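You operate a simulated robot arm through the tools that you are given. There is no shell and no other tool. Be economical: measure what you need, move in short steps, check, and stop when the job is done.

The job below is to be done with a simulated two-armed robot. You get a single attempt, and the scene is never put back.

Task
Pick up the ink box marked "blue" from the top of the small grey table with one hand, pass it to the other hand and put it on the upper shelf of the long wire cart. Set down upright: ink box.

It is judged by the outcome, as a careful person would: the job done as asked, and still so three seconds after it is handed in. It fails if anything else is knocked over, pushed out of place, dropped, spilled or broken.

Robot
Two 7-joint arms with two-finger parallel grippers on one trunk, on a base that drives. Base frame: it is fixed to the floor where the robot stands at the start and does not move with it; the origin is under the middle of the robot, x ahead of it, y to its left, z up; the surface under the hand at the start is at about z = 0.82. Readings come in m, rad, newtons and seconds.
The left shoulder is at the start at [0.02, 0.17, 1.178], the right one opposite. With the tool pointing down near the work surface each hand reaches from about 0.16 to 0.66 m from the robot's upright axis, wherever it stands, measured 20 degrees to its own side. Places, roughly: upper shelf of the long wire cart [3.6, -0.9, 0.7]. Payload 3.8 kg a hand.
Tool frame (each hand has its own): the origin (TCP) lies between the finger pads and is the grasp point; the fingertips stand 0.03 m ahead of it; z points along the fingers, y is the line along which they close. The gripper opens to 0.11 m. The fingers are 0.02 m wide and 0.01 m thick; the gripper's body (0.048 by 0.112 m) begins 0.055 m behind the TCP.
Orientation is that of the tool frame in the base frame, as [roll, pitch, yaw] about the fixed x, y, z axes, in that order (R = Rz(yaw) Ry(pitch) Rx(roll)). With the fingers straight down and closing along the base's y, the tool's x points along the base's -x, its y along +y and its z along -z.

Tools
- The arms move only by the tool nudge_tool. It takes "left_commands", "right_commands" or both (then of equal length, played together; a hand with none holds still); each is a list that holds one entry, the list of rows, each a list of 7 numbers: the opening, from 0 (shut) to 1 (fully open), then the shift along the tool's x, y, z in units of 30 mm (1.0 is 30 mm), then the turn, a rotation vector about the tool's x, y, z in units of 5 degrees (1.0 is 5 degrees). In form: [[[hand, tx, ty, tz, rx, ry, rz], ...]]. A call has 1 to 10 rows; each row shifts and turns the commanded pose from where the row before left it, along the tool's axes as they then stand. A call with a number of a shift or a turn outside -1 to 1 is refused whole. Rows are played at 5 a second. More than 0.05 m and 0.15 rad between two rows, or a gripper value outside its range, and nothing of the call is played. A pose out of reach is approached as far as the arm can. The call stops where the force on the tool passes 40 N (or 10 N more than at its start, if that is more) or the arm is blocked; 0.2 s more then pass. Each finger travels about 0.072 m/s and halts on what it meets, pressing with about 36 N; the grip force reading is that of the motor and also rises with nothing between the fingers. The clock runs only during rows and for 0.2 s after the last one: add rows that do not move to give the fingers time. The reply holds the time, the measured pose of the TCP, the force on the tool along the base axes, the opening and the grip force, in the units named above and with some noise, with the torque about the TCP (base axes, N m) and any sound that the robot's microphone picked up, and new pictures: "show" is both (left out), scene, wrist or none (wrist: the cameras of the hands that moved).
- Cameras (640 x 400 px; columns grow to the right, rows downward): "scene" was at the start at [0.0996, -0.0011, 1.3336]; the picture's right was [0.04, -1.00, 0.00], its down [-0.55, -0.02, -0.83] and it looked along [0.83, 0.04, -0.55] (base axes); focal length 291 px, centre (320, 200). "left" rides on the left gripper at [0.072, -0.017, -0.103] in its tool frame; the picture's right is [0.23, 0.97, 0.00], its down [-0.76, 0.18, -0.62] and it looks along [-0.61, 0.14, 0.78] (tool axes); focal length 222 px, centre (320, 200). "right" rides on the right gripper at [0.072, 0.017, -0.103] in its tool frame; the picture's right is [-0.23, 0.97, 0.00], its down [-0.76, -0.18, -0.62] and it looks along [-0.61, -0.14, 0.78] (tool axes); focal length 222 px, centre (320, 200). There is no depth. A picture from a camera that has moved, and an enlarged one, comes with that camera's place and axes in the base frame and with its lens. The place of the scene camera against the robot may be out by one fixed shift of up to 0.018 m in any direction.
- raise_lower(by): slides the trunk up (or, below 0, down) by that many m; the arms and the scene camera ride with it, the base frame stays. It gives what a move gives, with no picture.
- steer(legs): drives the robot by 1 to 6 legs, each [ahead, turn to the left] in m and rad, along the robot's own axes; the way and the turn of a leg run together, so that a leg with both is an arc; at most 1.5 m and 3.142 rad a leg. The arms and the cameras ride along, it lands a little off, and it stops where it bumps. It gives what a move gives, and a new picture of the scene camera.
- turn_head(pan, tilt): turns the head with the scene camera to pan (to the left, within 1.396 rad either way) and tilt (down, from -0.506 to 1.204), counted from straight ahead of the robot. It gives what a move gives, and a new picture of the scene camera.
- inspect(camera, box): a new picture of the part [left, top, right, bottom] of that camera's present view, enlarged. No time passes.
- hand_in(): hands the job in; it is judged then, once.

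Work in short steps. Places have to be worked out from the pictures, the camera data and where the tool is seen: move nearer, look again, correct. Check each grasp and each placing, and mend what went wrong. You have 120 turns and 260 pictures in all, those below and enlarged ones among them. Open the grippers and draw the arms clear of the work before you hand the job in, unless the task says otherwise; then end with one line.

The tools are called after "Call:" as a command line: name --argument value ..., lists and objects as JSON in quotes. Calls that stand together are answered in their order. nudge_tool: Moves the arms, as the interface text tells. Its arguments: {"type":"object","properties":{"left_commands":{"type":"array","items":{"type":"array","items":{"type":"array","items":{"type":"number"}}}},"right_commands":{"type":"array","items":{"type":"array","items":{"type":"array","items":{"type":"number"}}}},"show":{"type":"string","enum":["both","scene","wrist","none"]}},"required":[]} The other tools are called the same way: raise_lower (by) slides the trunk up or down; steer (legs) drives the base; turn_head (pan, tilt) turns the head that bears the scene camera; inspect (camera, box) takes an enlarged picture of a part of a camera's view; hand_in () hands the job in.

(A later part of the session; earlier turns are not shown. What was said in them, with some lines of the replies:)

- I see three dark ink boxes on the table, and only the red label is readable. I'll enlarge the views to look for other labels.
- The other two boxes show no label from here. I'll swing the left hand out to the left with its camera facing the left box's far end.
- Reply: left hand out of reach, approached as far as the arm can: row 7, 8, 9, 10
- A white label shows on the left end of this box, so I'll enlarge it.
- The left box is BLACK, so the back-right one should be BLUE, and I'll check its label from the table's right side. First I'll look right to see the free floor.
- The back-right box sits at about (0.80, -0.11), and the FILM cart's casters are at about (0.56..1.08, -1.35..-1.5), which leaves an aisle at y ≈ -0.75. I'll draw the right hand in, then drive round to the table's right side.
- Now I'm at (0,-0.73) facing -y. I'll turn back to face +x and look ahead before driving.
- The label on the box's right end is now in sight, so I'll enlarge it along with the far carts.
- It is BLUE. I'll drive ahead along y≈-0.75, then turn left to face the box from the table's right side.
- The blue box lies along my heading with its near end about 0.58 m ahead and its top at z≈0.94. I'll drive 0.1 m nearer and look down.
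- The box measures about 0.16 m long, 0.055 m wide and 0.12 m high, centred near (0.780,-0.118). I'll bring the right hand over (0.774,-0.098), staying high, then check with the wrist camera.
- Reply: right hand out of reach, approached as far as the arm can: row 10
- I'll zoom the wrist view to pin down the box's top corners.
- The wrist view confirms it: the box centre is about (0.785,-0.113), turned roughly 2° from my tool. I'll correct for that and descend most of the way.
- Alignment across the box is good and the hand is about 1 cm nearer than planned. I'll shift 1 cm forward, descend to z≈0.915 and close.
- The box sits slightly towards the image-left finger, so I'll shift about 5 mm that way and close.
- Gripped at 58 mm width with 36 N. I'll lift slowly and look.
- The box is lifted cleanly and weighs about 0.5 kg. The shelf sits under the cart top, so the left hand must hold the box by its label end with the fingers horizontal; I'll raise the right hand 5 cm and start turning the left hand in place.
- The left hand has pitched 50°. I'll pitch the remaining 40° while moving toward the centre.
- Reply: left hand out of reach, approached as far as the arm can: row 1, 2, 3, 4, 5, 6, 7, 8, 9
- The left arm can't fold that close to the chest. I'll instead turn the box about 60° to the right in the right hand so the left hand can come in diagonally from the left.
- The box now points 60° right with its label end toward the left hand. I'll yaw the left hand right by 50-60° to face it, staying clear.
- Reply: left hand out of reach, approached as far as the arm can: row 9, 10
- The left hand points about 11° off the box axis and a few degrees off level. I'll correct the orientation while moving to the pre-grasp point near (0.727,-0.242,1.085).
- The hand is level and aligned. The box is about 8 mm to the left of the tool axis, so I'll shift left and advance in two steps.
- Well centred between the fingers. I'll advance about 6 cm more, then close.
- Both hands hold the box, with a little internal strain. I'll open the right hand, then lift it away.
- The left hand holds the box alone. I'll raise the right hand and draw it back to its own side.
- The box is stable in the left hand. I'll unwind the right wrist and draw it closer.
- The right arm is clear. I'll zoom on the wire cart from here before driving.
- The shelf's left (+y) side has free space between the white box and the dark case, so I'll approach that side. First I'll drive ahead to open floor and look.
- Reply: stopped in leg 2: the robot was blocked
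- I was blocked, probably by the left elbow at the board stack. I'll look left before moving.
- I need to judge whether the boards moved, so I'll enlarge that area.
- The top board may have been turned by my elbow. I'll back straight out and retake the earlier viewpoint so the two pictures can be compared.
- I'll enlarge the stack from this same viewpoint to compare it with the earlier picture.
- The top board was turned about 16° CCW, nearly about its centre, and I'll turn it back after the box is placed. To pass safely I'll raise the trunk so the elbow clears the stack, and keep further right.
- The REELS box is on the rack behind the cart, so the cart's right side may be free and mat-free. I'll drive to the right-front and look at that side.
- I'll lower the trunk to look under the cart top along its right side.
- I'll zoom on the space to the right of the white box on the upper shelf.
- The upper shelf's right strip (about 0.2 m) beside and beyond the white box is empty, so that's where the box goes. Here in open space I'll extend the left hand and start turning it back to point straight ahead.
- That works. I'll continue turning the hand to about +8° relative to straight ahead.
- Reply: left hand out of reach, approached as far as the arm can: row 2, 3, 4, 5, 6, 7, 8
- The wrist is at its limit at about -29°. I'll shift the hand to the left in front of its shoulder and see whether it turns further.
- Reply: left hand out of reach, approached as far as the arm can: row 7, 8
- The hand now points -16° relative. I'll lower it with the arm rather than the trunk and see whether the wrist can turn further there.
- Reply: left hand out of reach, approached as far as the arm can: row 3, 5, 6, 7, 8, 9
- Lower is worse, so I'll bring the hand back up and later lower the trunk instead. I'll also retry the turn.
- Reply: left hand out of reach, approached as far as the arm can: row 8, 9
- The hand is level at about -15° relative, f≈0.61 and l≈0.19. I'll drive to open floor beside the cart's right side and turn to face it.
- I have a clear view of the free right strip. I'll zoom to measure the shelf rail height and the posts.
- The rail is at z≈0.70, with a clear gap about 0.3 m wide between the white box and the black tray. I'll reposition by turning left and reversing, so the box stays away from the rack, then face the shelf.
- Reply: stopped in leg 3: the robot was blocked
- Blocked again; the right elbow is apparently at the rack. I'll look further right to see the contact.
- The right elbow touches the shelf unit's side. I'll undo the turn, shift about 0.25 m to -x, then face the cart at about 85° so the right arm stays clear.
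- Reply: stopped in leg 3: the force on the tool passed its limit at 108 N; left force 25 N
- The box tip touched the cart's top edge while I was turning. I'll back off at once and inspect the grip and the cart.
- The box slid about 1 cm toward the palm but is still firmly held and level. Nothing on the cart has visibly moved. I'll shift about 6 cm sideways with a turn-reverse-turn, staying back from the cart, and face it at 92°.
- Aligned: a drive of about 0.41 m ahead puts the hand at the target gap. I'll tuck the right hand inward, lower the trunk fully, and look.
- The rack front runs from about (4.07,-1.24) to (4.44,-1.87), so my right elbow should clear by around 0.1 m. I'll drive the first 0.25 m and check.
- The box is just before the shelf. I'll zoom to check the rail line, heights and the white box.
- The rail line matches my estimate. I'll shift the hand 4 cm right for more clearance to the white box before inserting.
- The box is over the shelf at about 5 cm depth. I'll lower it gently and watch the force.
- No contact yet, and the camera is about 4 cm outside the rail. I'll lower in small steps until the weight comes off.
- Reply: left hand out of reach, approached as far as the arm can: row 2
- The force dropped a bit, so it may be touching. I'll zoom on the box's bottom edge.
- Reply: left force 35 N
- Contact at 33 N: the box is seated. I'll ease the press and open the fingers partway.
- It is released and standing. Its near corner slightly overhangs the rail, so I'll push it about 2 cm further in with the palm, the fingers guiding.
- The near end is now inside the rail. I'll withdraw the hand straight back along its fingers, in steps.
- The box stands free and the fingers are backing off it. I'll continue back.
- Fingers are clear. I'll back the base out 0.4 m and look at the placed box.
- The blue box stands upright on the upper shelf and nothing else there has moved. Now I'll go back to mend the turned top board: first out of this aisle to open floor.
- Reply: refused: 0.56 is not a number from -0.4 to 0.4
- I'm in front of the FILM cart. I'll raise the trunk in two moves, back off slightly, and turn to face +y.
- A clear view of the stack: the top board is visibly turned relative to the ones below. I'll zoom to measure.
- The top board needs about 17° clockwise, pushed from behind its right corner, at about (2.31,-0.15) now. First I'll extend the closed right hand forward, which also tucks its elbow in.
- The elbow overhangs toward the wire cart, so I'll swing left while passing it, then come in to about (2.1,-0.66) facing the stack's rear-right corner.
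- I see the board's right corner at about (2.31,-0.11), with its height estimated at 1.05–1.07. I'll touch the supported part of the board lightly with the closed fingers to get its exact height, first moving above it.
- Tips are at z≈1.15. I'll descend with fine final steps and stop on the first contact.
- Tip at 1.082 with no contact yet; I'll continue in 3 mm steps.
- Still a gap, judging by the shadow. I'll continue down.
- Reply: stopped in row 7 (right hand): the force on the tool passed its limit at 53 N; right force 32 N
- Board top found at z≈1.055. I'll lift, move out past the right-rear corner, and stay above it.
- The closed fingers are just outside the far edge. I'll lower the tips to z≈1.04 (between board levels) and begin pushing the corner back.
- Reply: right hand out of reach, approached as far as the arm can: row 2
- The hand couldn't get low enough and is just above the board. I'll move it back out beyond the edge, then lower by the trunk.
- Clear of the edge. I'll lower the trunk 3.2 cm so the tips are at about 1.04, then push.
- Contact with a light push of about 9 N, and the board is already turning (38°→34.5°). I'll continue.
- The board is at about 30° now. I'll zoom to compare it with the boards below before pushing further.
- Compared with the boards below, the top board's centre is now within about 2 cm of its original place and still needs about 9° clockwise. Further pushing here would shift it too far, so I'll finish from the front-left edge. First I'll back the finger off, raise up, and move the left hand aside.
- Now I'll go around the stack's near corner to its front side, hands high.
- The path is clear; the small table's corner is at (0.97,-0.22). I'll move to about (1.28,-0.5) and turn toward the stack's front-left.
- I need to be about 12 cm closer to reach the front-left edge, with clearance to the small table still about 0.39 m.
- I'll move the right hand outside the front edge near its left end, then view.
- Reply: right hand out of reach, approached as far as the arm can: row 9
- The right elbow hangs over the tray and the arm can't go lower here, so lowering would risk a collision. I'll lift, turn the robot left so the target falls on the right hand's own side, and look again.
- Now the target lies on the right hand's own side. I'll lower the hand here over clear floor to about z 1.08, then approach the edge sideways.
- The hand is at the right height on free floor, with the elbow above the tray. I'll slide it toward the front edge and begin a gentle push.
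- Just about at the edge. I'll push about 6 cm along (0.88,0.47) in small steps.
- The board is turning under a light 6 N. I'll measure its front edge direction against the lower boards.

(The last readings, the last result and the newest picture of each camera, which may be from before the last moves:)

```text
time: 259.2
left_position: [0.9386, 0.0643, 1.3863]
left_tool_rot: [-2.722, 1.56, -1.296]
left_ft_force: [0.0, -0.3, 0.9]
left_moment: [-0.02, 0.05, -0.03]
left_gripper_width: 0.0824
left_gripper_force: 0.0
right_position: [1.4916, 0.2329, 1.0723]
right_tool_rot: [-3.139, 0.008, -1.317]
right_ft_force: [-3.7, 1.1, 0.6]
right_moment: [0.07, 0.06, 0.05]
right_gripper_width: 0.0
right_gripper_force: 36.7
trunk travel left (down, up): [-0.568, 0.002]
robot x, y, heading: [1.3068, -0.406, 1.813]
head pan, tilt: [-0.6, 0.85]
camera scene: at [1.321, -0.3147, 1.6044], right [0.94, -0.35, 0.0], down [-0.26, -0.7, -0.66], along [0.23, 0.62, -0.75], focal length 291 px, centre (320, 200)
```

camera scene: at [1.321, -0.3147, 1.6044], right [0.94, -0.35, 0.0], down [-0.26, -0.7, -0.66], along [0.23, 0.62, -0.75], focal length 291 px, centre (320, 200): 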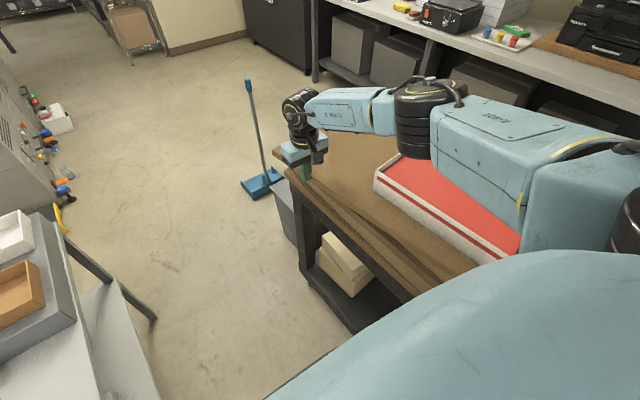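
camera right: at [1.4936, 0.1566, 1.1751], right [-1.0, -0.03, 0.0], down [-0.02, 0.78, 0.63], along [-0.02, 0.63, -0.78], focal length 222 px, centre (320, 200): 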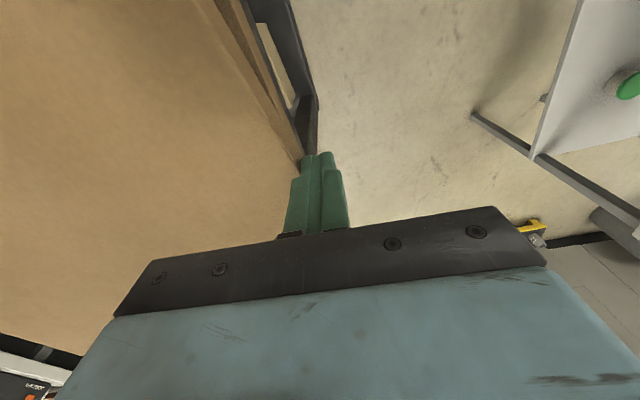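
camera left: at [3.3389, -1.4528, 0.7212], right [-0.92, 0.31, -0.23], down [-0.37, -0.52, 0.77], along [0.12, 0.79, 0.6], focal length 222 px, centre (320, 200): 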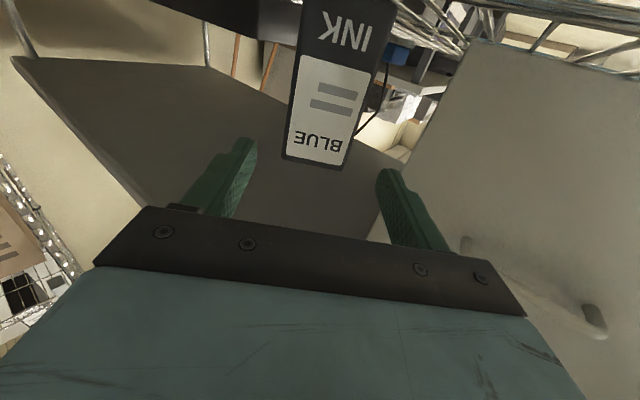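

Call:
inspect --camera "scene" --box '[250, 130, 510, 310]'

```text
2.22 times, centred on (380, 220) of scene
camera zoom: at [1.321, -0.3147, 1.6044], right [0.94, -0.35, 0.0], down [-0.26, -0.7, -0.66], along [0.23, 0.62, -0.75], focal length 646 px, centre (187, 156)
```

zoom: 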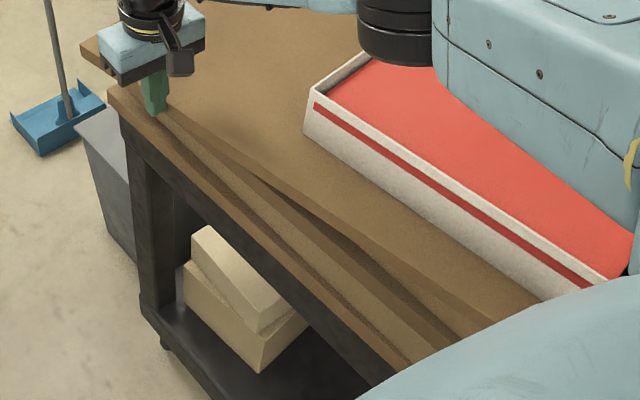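

The edges are ambiguous at this scale, so I'll zoom more.

Call:
inspect --camera "scene" --box '[275, 140, 385, 220]'

Call:
inspect --camera "scene" --box '[340, 190, 480, 300]'

```text
5.00 times, centred on (330, 180) of scene
camera zoom: at [1.321, -0.3147, 1.6044], right [0.94, -0.35, 0.0], down [-0.26, -0.7, -0.66], along [0.23, 0.62, -0.75], focal length 1454 px, centre (270, 300)
```

zoom: 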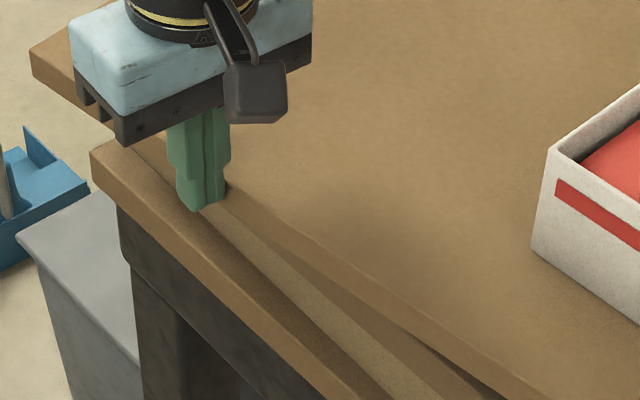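

```text
3.64 times, centred on (410, 245) of scene
camera zoom: at [1.321, -0.3147, 1.6044], right [0.94, -0.35, 0.0], down [-0.26, -0.7, -0.66], along [0.23, 0.62, -0.75], focal length 1058 px, centre (-7, 36)
```

zoom: 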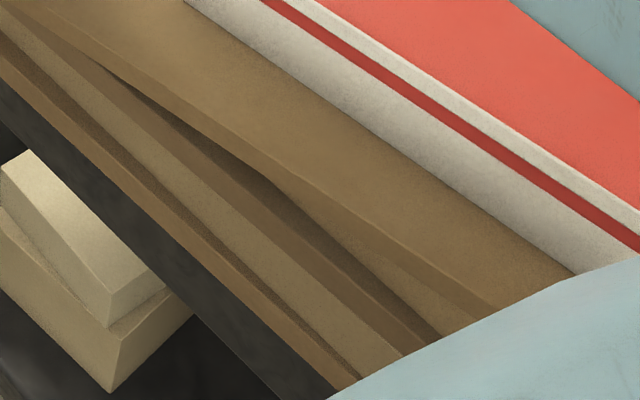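

Relative to the lower boards the top is now only about 4° off. I'll push 3.5–4 cm further.

Call:
nudge_tool --right_commands '[[[0, -0.1, -0.43, 0, 0, 0, 0], [0, -0.1, -0.43, 0, 0, 0, 0], [0, -0.1, -0.43, 0, 0, 0, 0]]]' --show "none"

Call:
inspect --camera "scene" --box '[250, 130, 510, 310]'

```text
time: 260.0
left_position: [0.9386, 0.064, 1.3855]
left_tool_rot: [-2.702, 1.558, -1.276]
left_ft_force: [-0.4, 0.0, 0.3]
left_moment: [0.02, 0.02, -0.01]
left_gripper_width: 0.0826
left_gripper_force: 0.1
right_position: [1.5226, 0.2466, 1.0745]
right_tool_rot: [-3.138, 0.009, -1.317]
right_ft_force: [-8.6, 2.8, -3.1]
right_moment: [0.07, 0.31, 0.13]
right_gripper_width: 0.0
right_gripper_force: 36.2
right hand out of reach, approached as far as the arm can: row 3
trunk travel left (down, up): [-0.568, 0.002]
robot x, y, heading: [1.3131, -0.4066, 1.815]
head pan, tilt: [-0.6, 0.85]
```

```text
2.22 times, centred on (380, 220) of scene
camera zoom: at [1.3204, -0.3138, 1.6043], right [0.94, -0.35, 0.0], down [-0.26, -0.7, -0.66], along [0.23, 0.62, -0.75], focal length 646 px, centre (187, 156)
```

zoom: 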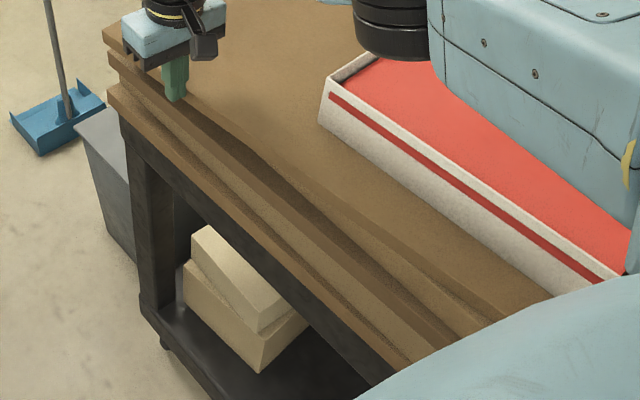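

The front-left corner is now at its place, but the near-right end still needs to come back about 8 cm (about 7°), which takes another push from the far edge. I'll retract and retrace my path there.

Call:
nudge_tool --right_commands '[[[0, 0.2, 0.9, 0, 0, 0, 0], [0, 0.2, 0.9, 0, 0, 0, 0], [0, 0.2, 0.9, -0.5, 0, 0, 0], [0, 0, 0, -1, 0, 0, 0], [0, 0, 0, -1, 0, 0, 0], [0, 0, 0, -1, 0, 0, 0], [0, 0, 0, -1, 0, 0, 0], [0, 0, 0, -1, 0, 0, 0], [0, 0, 0, -1, 0, 0, 0], [0, 0, 0, -1, 0, 0, 0]]]' --show "none"

Call:
steer --legs '[[-0.1, 0], [0, 0.45], [-0.42, 0], [0, 1.25]]'

```text
time: 262.2
left_position: [0.9404, 0.0644, 1.3863]
left_tool_rot: [-2.742, 1.559, -1.314]
left_ft_force: [0.1, 0.1, 0.0]
left_moment: [0.0, -0.02, -0.01]
left_gripper_width: 0.0822
left_gripper_force: 0.1
right_position: [1.4508, 0.2061, 1.2994]
right_tool_rot: [-3.14, 0.007, -1.315]
right_ft_force: [0.1, 0.2, -0.5]
right_moment: [-0.03, 0.0, -0.01]
right_gripper_width: 0.0001
right_gripper_force: 35.8
trunk travel left (down, up): [-0.568, 0.002]
robot x, y, heading: [1.3083, -0.4055, 1.812]
head pan, tilt: [-0.6, 0.85]
```

```text
time: 270.0
left_position: [1.1824, -1.2463, 1.3861]
left_tool_rot: [-2.737, 1.559, 0.38]
left_ft_force: [0.3, 0.7, -0.1]
left_moment: [0.01, -0.05, -0.03]
left_gripper_width: 0.0824
left_gripper_force: 0.1
right_position: [0.98, -0.7571, 1.2979]
right_tool_rot: [-3.14, 0.007, 0.376]
right_ft_force: [0.1, -0.3, 0.0]
right_moment: [-0.01, -0.01, 0.02]
right_gripper_width: 0.0
right_gripper_force: 36.5
trunk travel left (down, up): [-0.568, 0.002]
robot x, y, heading: [1.6047, -0.8266, -2.777]
head pan, tilt: [-0.6, 0.85]
camera scene: at [1.4976, -0.8192, 1.6044], right [0.23, 0.97, 0.0], down [0.73, -0.18, -0.66], along [-0.64, 0.15, -0.75], focal length 291 px, centre (320, 200)
```

scene: 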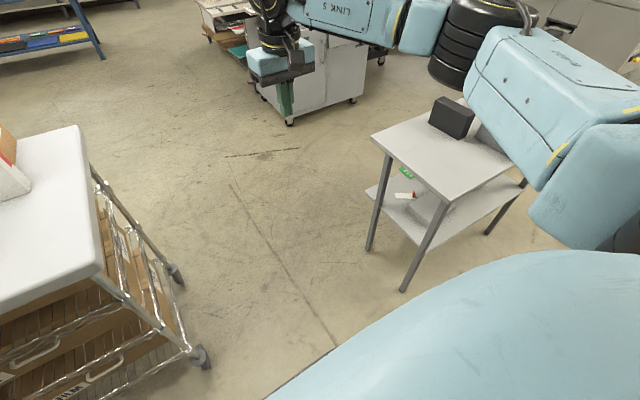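

Retracing well. I'll reverse to the right-rear side and turn to face the stack, then look.

Call:
steer --legs '[[-0.54, 0], [0, -1.93]]'

Call:
turn_head --pan 0.0 --tilt 0.75

```text
time: 277.7
left_position: [1.8606, -0.091, 1.3862]
left_tool_rot: [-2.773, 1.558, -1.596]
left_ft_force: [-0.3, 1.0, -0.8]
left_moment: [-0.02, 0.01, -0.01]
left_gripper_width: 0.0823
left_gripper_force: 0.1
right_position: [2.3907, -0.0809, 1.2971]
right_tool_rot: [-3.138, 0.007, -1.565]
right_ft_force: [0.4, 0.8, 0.0]
right_moment: [-0.01, -0.02, -0.03]
right_gripper_width: 0.0
right_gripper_force: 35.9
trunk travel left (down, up): [-0.568, 0.002]
robot x, y, heading: [2.1014, -0.6351, 1.564]
head pan, tilt: [-0.6, 0.85]
camera scene: at [2.1369, -0.5557, 1.6044], right [0.82, -0.57, 0.0], down [-0.43, -0.62, -0.66], along [0.38, 0.54, -0.75], focal length 291 px, centre (320, 200)
```

scene: 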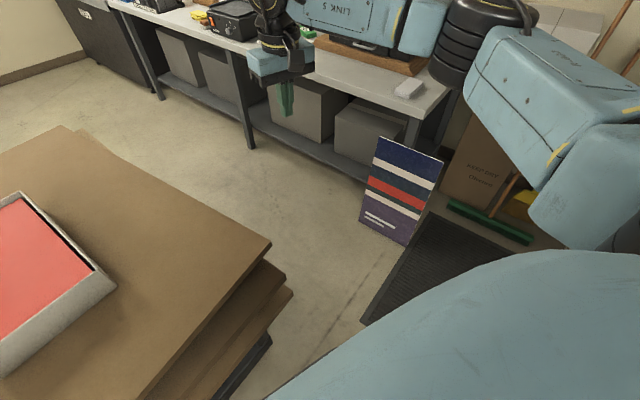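

```text
time: 278.7
left_position: [1.8607, -0.0914, 1.3865]
left_tool_rot: [-2.775, 1.559, -1.6]
left_ft_force: [-0.5, 0.4, 0.4]
left_moment: [0.01, -0.03, -0.02]
left_gripper_width: 0.0828
left_gripper_force: 0.1
right_position: [2.3907, -0.0817, 1.297]
right_tool_rot: [-3.14, 0.007, -1.564]
right_ft_force: [0.6, 0.2, -0.1]
right_moment: [0.01, -0.03, -0.01]
right_gripper_width: 0.0002
right_gripper_force: 36.0
trunk travel left (down, up): [-0.568, 0.002]
robot x, y, heading: [2.1024, -0.6355, 1.561]
head pan, tilt: [0.0, 0.75]
camera scene: at [2.0928, -0.537, 1.6124], right [1.0, -0.01, 0.0], down [-0.01, -0.68, -0.73], along [0.01, 0.73, -0.68], focal length 291 px, centre (320, 200)
```

scene: 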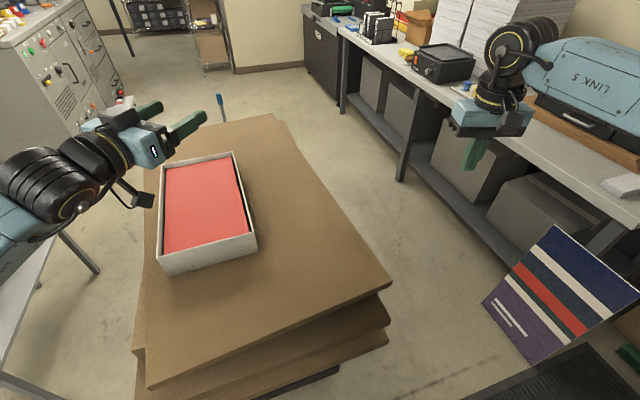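

From here the top board looks nearly aligned with the stack. I'll zoom to measure.

Call:
inspect --camera "scene" --box '[110, 100, 430, 400]'

```text
1.33 times, centred on (270, 250) of scene
camera zoom: at [2.0928, -0.537, 1.6124], right [1.0, -0.01, 0.0], down [-0.01, -0.68, -0.73], along [0.01, 0.73, -0.68], focal length 388 px, centre (387, 133)
```

zoom: 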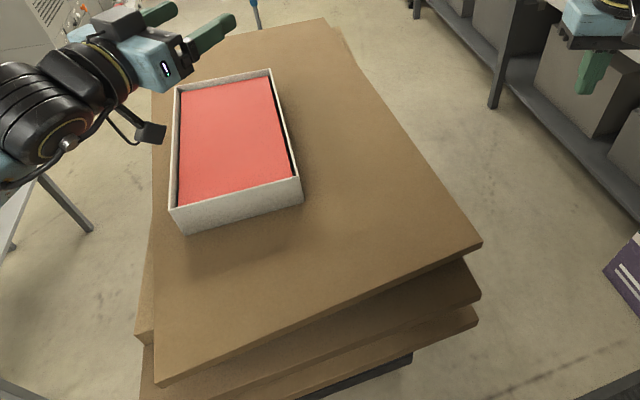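

The top needs about (-5, -1) cm and 3–4° more, so one short far-edge push does both. I'll bring the fingers down just outside the far edge near the right corner.

Call:
nudge_tool --right_commands '[[[0, 0.42, 0.87, 0.9, 0, 0, 0], [0, 0.42, 0.87, 0.9, 0, 0, 0], [0, 0.42, 0.87, 0.9, 0, 0, 0], [0, 0.42, 0.87, 0.9, 0, 0, 0], [0, 0, 0, 0.95, 0, 0, 0], [0, 0, 0, 0.95, 0, 0, 0], [0, 0, 0, 0.95, 0, 0, 0], [0, 0, 0, 0.95, 0, 0, 0]]]'

```text
time: 280.5
left_position: [1.8601, -0.0907, 1.3853]
left_tool_rot: [-2.764, 1.56, -1.588]
left_ft_force: [-0.1, 0.4, -0.8]
left_moment: [0.0, 0.03, 0.04]
left_gripper_width: 0.0828
left_gripper_force: 0.0
right_position: [2.2872, -0.1308, 1.0766]
right_tool_rot: [-3.141, 0.008, -1.565]
right_ft_force: [-0.8, 0.5, -1.0]
right_moment: [0.03, 0.03, -0.01]
right_gripper_width: 0.0002
right_gripper_force: 36.4
trunk travel left (down, up): [-0.568, 0.002]
robot x, y, heading: [2.1044, -0.6336, 1.566]
head pan, tilt: [0.0, 0.75]
camera scene: at [2.0927, -0.5368, 1.6124], right [1.0, -0.01, 0.0], down [0.0, -0.68, -0.73], along [0.0, 0.73, -0.68], focal length 291 px, centre (320, 200)
camera right: at [2.2699, -0.2042, 1.1785], right [-0.97, 0.22, 0.0], down [0.17, 0.76, 0.63], along [0.14, 0.61, -0.78], focal length 222 px, centre (320, 200)
```

scene: 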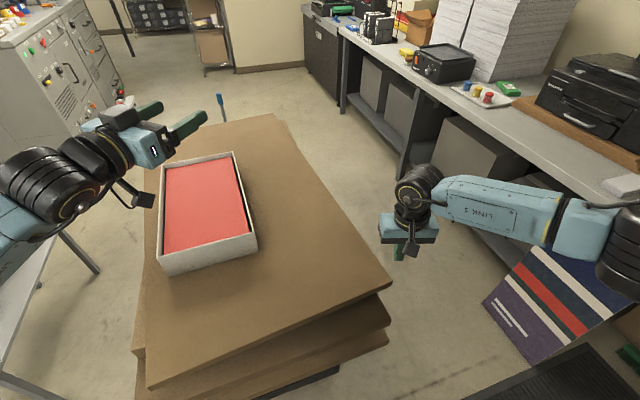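
right: 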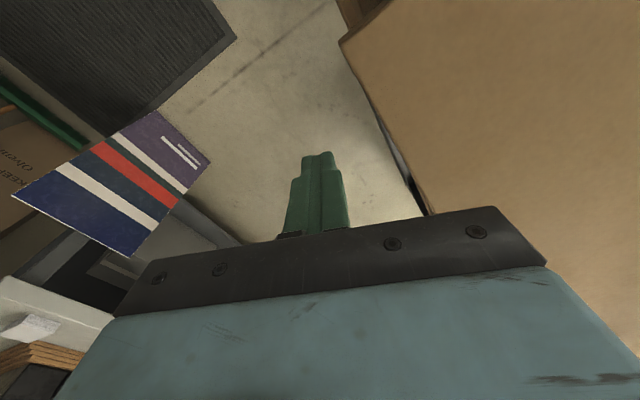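

The fingers are just outside the edge. I'll close the gap and push, 10 cm of travel in total, about 5 cm of it on the board.

Call:
nudge_tool --right_commands '[[[0, 0.26, 0.613, 0.1, 0, 0, 0], [0, 0.26, 0.613, 0, 0, 0, 0], [0, 0.26, 0.613, 0, 0, 0, 0], [0, 0.26, 0.613, 0, 0, 0, 0], [0, 0.2, 0.613, 0, 0, 0, 0]]]' --show "none"

Call:
inspect --camera "scene" --box '[110, 100, 430, 400]'

```text
time: 281.7
left_position: [1.8635, -0.0924, 1.3862]
left_tool_rot: [-2.884, 1.56, -1.708]
left_ft_force: [-0.4, -0.3, 0.2]
left_moment: [-0.04, 0.02, -0.05]
left_gripper_width: 0.0824
left_gripper_force: 0.1
right_position: [2.1976, -0.1694, 1.0721]
right_tool_rot: [-3.138, 0.006, -1.566]
right_ft_force: [15.1, -3.2, 6.5]
right_moment: [-0.1, -0.31, 0.17]
right_gripper_width: 0.0001
right_gripper_force: 36.6
trunk travel left (down, up): [-0.568, 0.002]
robot x, y, heading: [2.1039, -0.6339, 1.563]
head pan, tilt: [0.0, 0.75]
```

```text
1.33 times, centred on (270, 250) of scene
camera zoom: at [2.0945, -0.5383, 1.6125], right [1.0, -0.01, 0.0], down [-0.01, -0.68, -0.73], along [0.0, 0.73, -0.68], focal length 388 px, centre (387, 133)
```

zoom: 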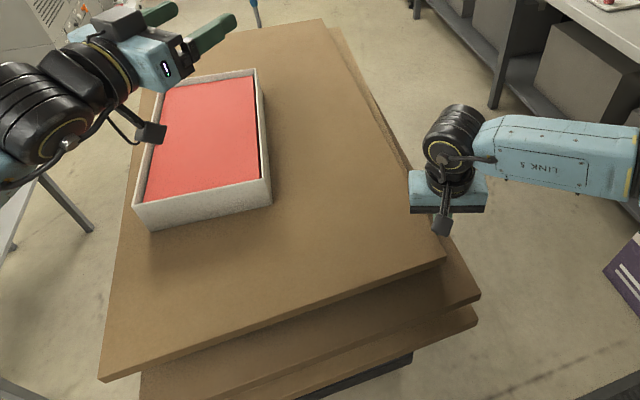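

The top board's right edge is now at 19.7° with corners at (1.73,-0.39) and (2.18,-0.23), within about 2 cm of the original estimate. I'll withdraw the fingers outward and up, then open.

Call:
nudge_tool --right_commands '[[[0, -0.26, -0.7, 0, 0, 0, 0], [0, -0.26, -0.7, 0, 0, 0, 0], [0, 0, -0.7, -0.8, 0, 0, 0], [0, 0, 0, -1, 0, 0, 0], [0, 0, 0, -1, 0, 0, 0], [0, 0, 0, -1, 0, 0, 0], [0, 0, 0, -1, 0, 0, 0], [0, 0, 0, -1, 0, 0, 0], [1, 0, 0, -1, 0, 0, 0], [1, 0, 0, 0, 0, 0, 0]]]' --show "scene"

```text
time: 283.9
left_position: [1.8603, -0.0911, 1.3858]
left_tool_rot: [-2.781, 1.559, -1.604]
left_ft_force: [-0.3, 0.1, 0.3]
left_moment: [-0.04, -0.01, -0.03]
left_gripper_width: 0.0825
left_gripper_force: 0.1
right_position: [2.2577, -0.1529, 1.2755]
right_tool_rot: [-3.141, 0.007, -1.566]
right_ft_force: [0.4, -0.1, -0.2]
right_moment: [0.01, 0.01, -0.02]
right_gripper_width: 0.0824
right_gripper_force: 0.1
trunk travel left (down, up): [-0.568, 0.002]
robot x, y, heading: [2.103, -0.6351, 1.569]
head pan, tilt: [0.0, 0.75]
camera scene: at [2.0929, -0.5369, 1.6124], right [1.0, -0.01, 0.0], down [0.0, -0.68, -0.73], along [0.0, 0.73, -0.68], focal length 291 px, centre (320, 200)
```

scene: 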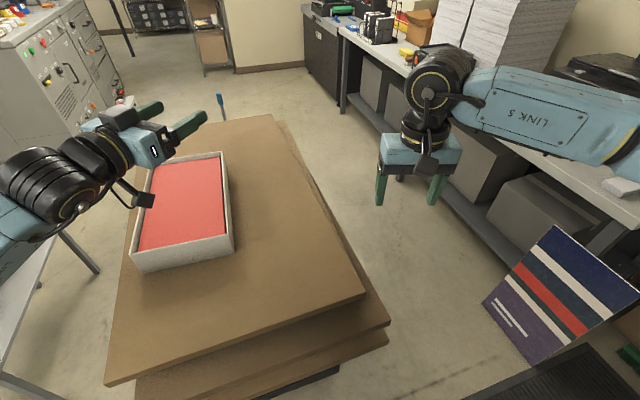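

The stack looks restored, with the tray still on it. I'll draw away from the stack the way I did before, and take a last look toward the wire cart.

Call:
turn_head --pan -1.1 --tilt 0.5

Call:
inspect --camera "scene" --box '[400, 100, 640, 320]'

Call:
steer --legs '[[0, 1.95], [0.5, 0]]'

```text
time: 285.2
left_position: [1.8611, -0.09, 1.3864]
left_tool_rot: [-2.765, 1.559, -1.589]
left_ft_force: [0.1, -0.5, 0.2]
left_moment: [0.01, 0.02, 0.01]
left_gripper_width: 0.0824
left_gripper_force: 0.1
right_position: [2.2574, -0.1526, 1.2758]
right_tool_rot: [-3.142, 0.007, -1.565]
right_ft_force: [0.6, -0.8, 0.5]
right_moment: [0.01, 0.01, 0.03]
right_gripper_width: 0.1101
right_gripper_force: 0.1
trunk travel left (down, up): [-0.568, 0.002]
robot x, y, heading: [2.1022, -0.6342, 1.561]
head pan, tilt: [-1.1, 0.499]
camera scene: at [2.1735, -0.5791, 1.6344], right [0.45, -0.89, 0.0], down [-0.43, -0.21, -0.88], along [0.78, 0.39, -0.48], focal length 291 px, centre (320, 200)
```

scene: 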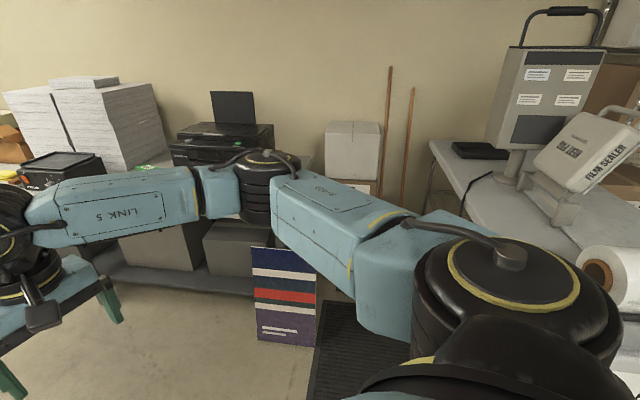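

```text
1.82 times, centred on (520, 210) of scene
camera zoom: at [2.1735, -0.5791, 1.6344], right [0.45, -0.89, 0.0], down [-0.43, -0.21, -0.88], along [0.78, 0.39, -0.48], focal length 529 px, centre (-44, 182)
```

zoom: 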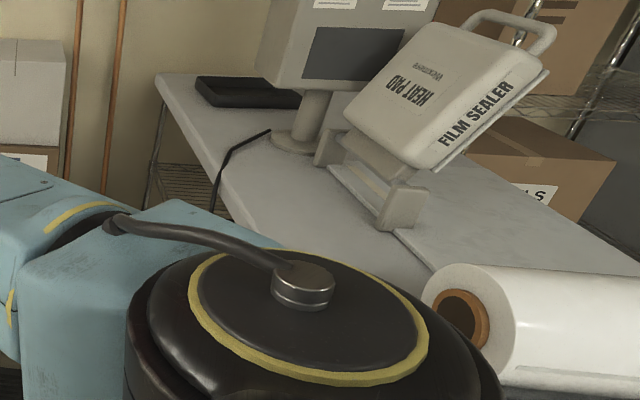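

```text
time: 292.8
left_position: [1.2031, -1.2176, 1.3861]
left_tool_rot: [-2.768, 1.558, 0.33]
left_ft_force: [1.0, 0.5, 0.2]
left_moment: [-0.02, -0.01, -0.02]
left_gripper_width: 0.0824
left_gripper_force: 0.0
right_position: [1.1253, -0.8241, 1.2734]
right_tool_rot: [-3.139, 0.006, 0.357]
right_ft_force: [-0.3, -0.1, 0.2]
right_moment: [-0.03, -0.03, 0.0]
right_gripper_width: 0.11
right_gripper_force: 0.0
trunk travel left (down, up): [-0.568, 0.002]
robot x, y, heading: [1.6334, -0.8062, -2.794]
head pan, tilt: [-1.1, 0.499]
camera scene: at [1.5353, -0.7529, 1.6344], right [0.68, 0.73, 0.0], down [0.35, -0.33, -0.88], along [-0.64, 0.6, -0.48], focal length 291 px, centre (320, 200)
```

scene: 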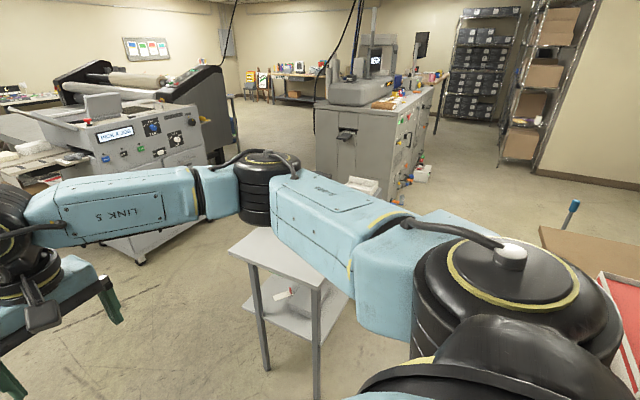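

Both arms are in free air, clear of the work, and the right gripper is open. I'll open the left one fully, then hand in.

Call:
nudge_tool --left_commands '[[[1, 0, 0, 0, 0, 0, 0], [1, 0, 0, 0, 0, 0, 0]]]' --show "none"

Call:
hand_in

```text
time: 293.4
left_position: [1.2022, -1.2186, 1.3866]
left_tool_rot: [-2.777, 1.56, 0.324]
left_ft_force: [0.2, 0.8, -0.8]
left_moment: [-0.02, 0.0, 0.05]
left_gripper_width: 0.1101
left_gripper_force: 0.0
right_position: [1.1241, -0.8242, 1.2756]
right_tool_rot: [-3.139, 0.008, 0.357]
right_ft_force: [-0.1, -0.6, 1.2]
right_moment: [-0.02, -0.01, 0.01]
right_gripper_width: 0.1101
right_gripper_force: 0.0
trunk travel left (down, up): [-0.568, 0.002]
robot x, y, heading: [1.6327, -0.8033, -2.796]
head pan, tilt: [-1.1, 0.499]
```

```text
The job is handed in.
```

The blue ink box was picked up with the right hand, passed to the left, and now stands upright on the upper shelf of the long wire cart. On the way my left elbow turned the top board of the cardboard stack, and I pushed it back to within about 2 cm of my estimate of its original position. The held box also bumped the cart's top edge once (108 N), and my right elbow touched the rack and shelf unit at the cart's far end; nothing visibly moved either time.
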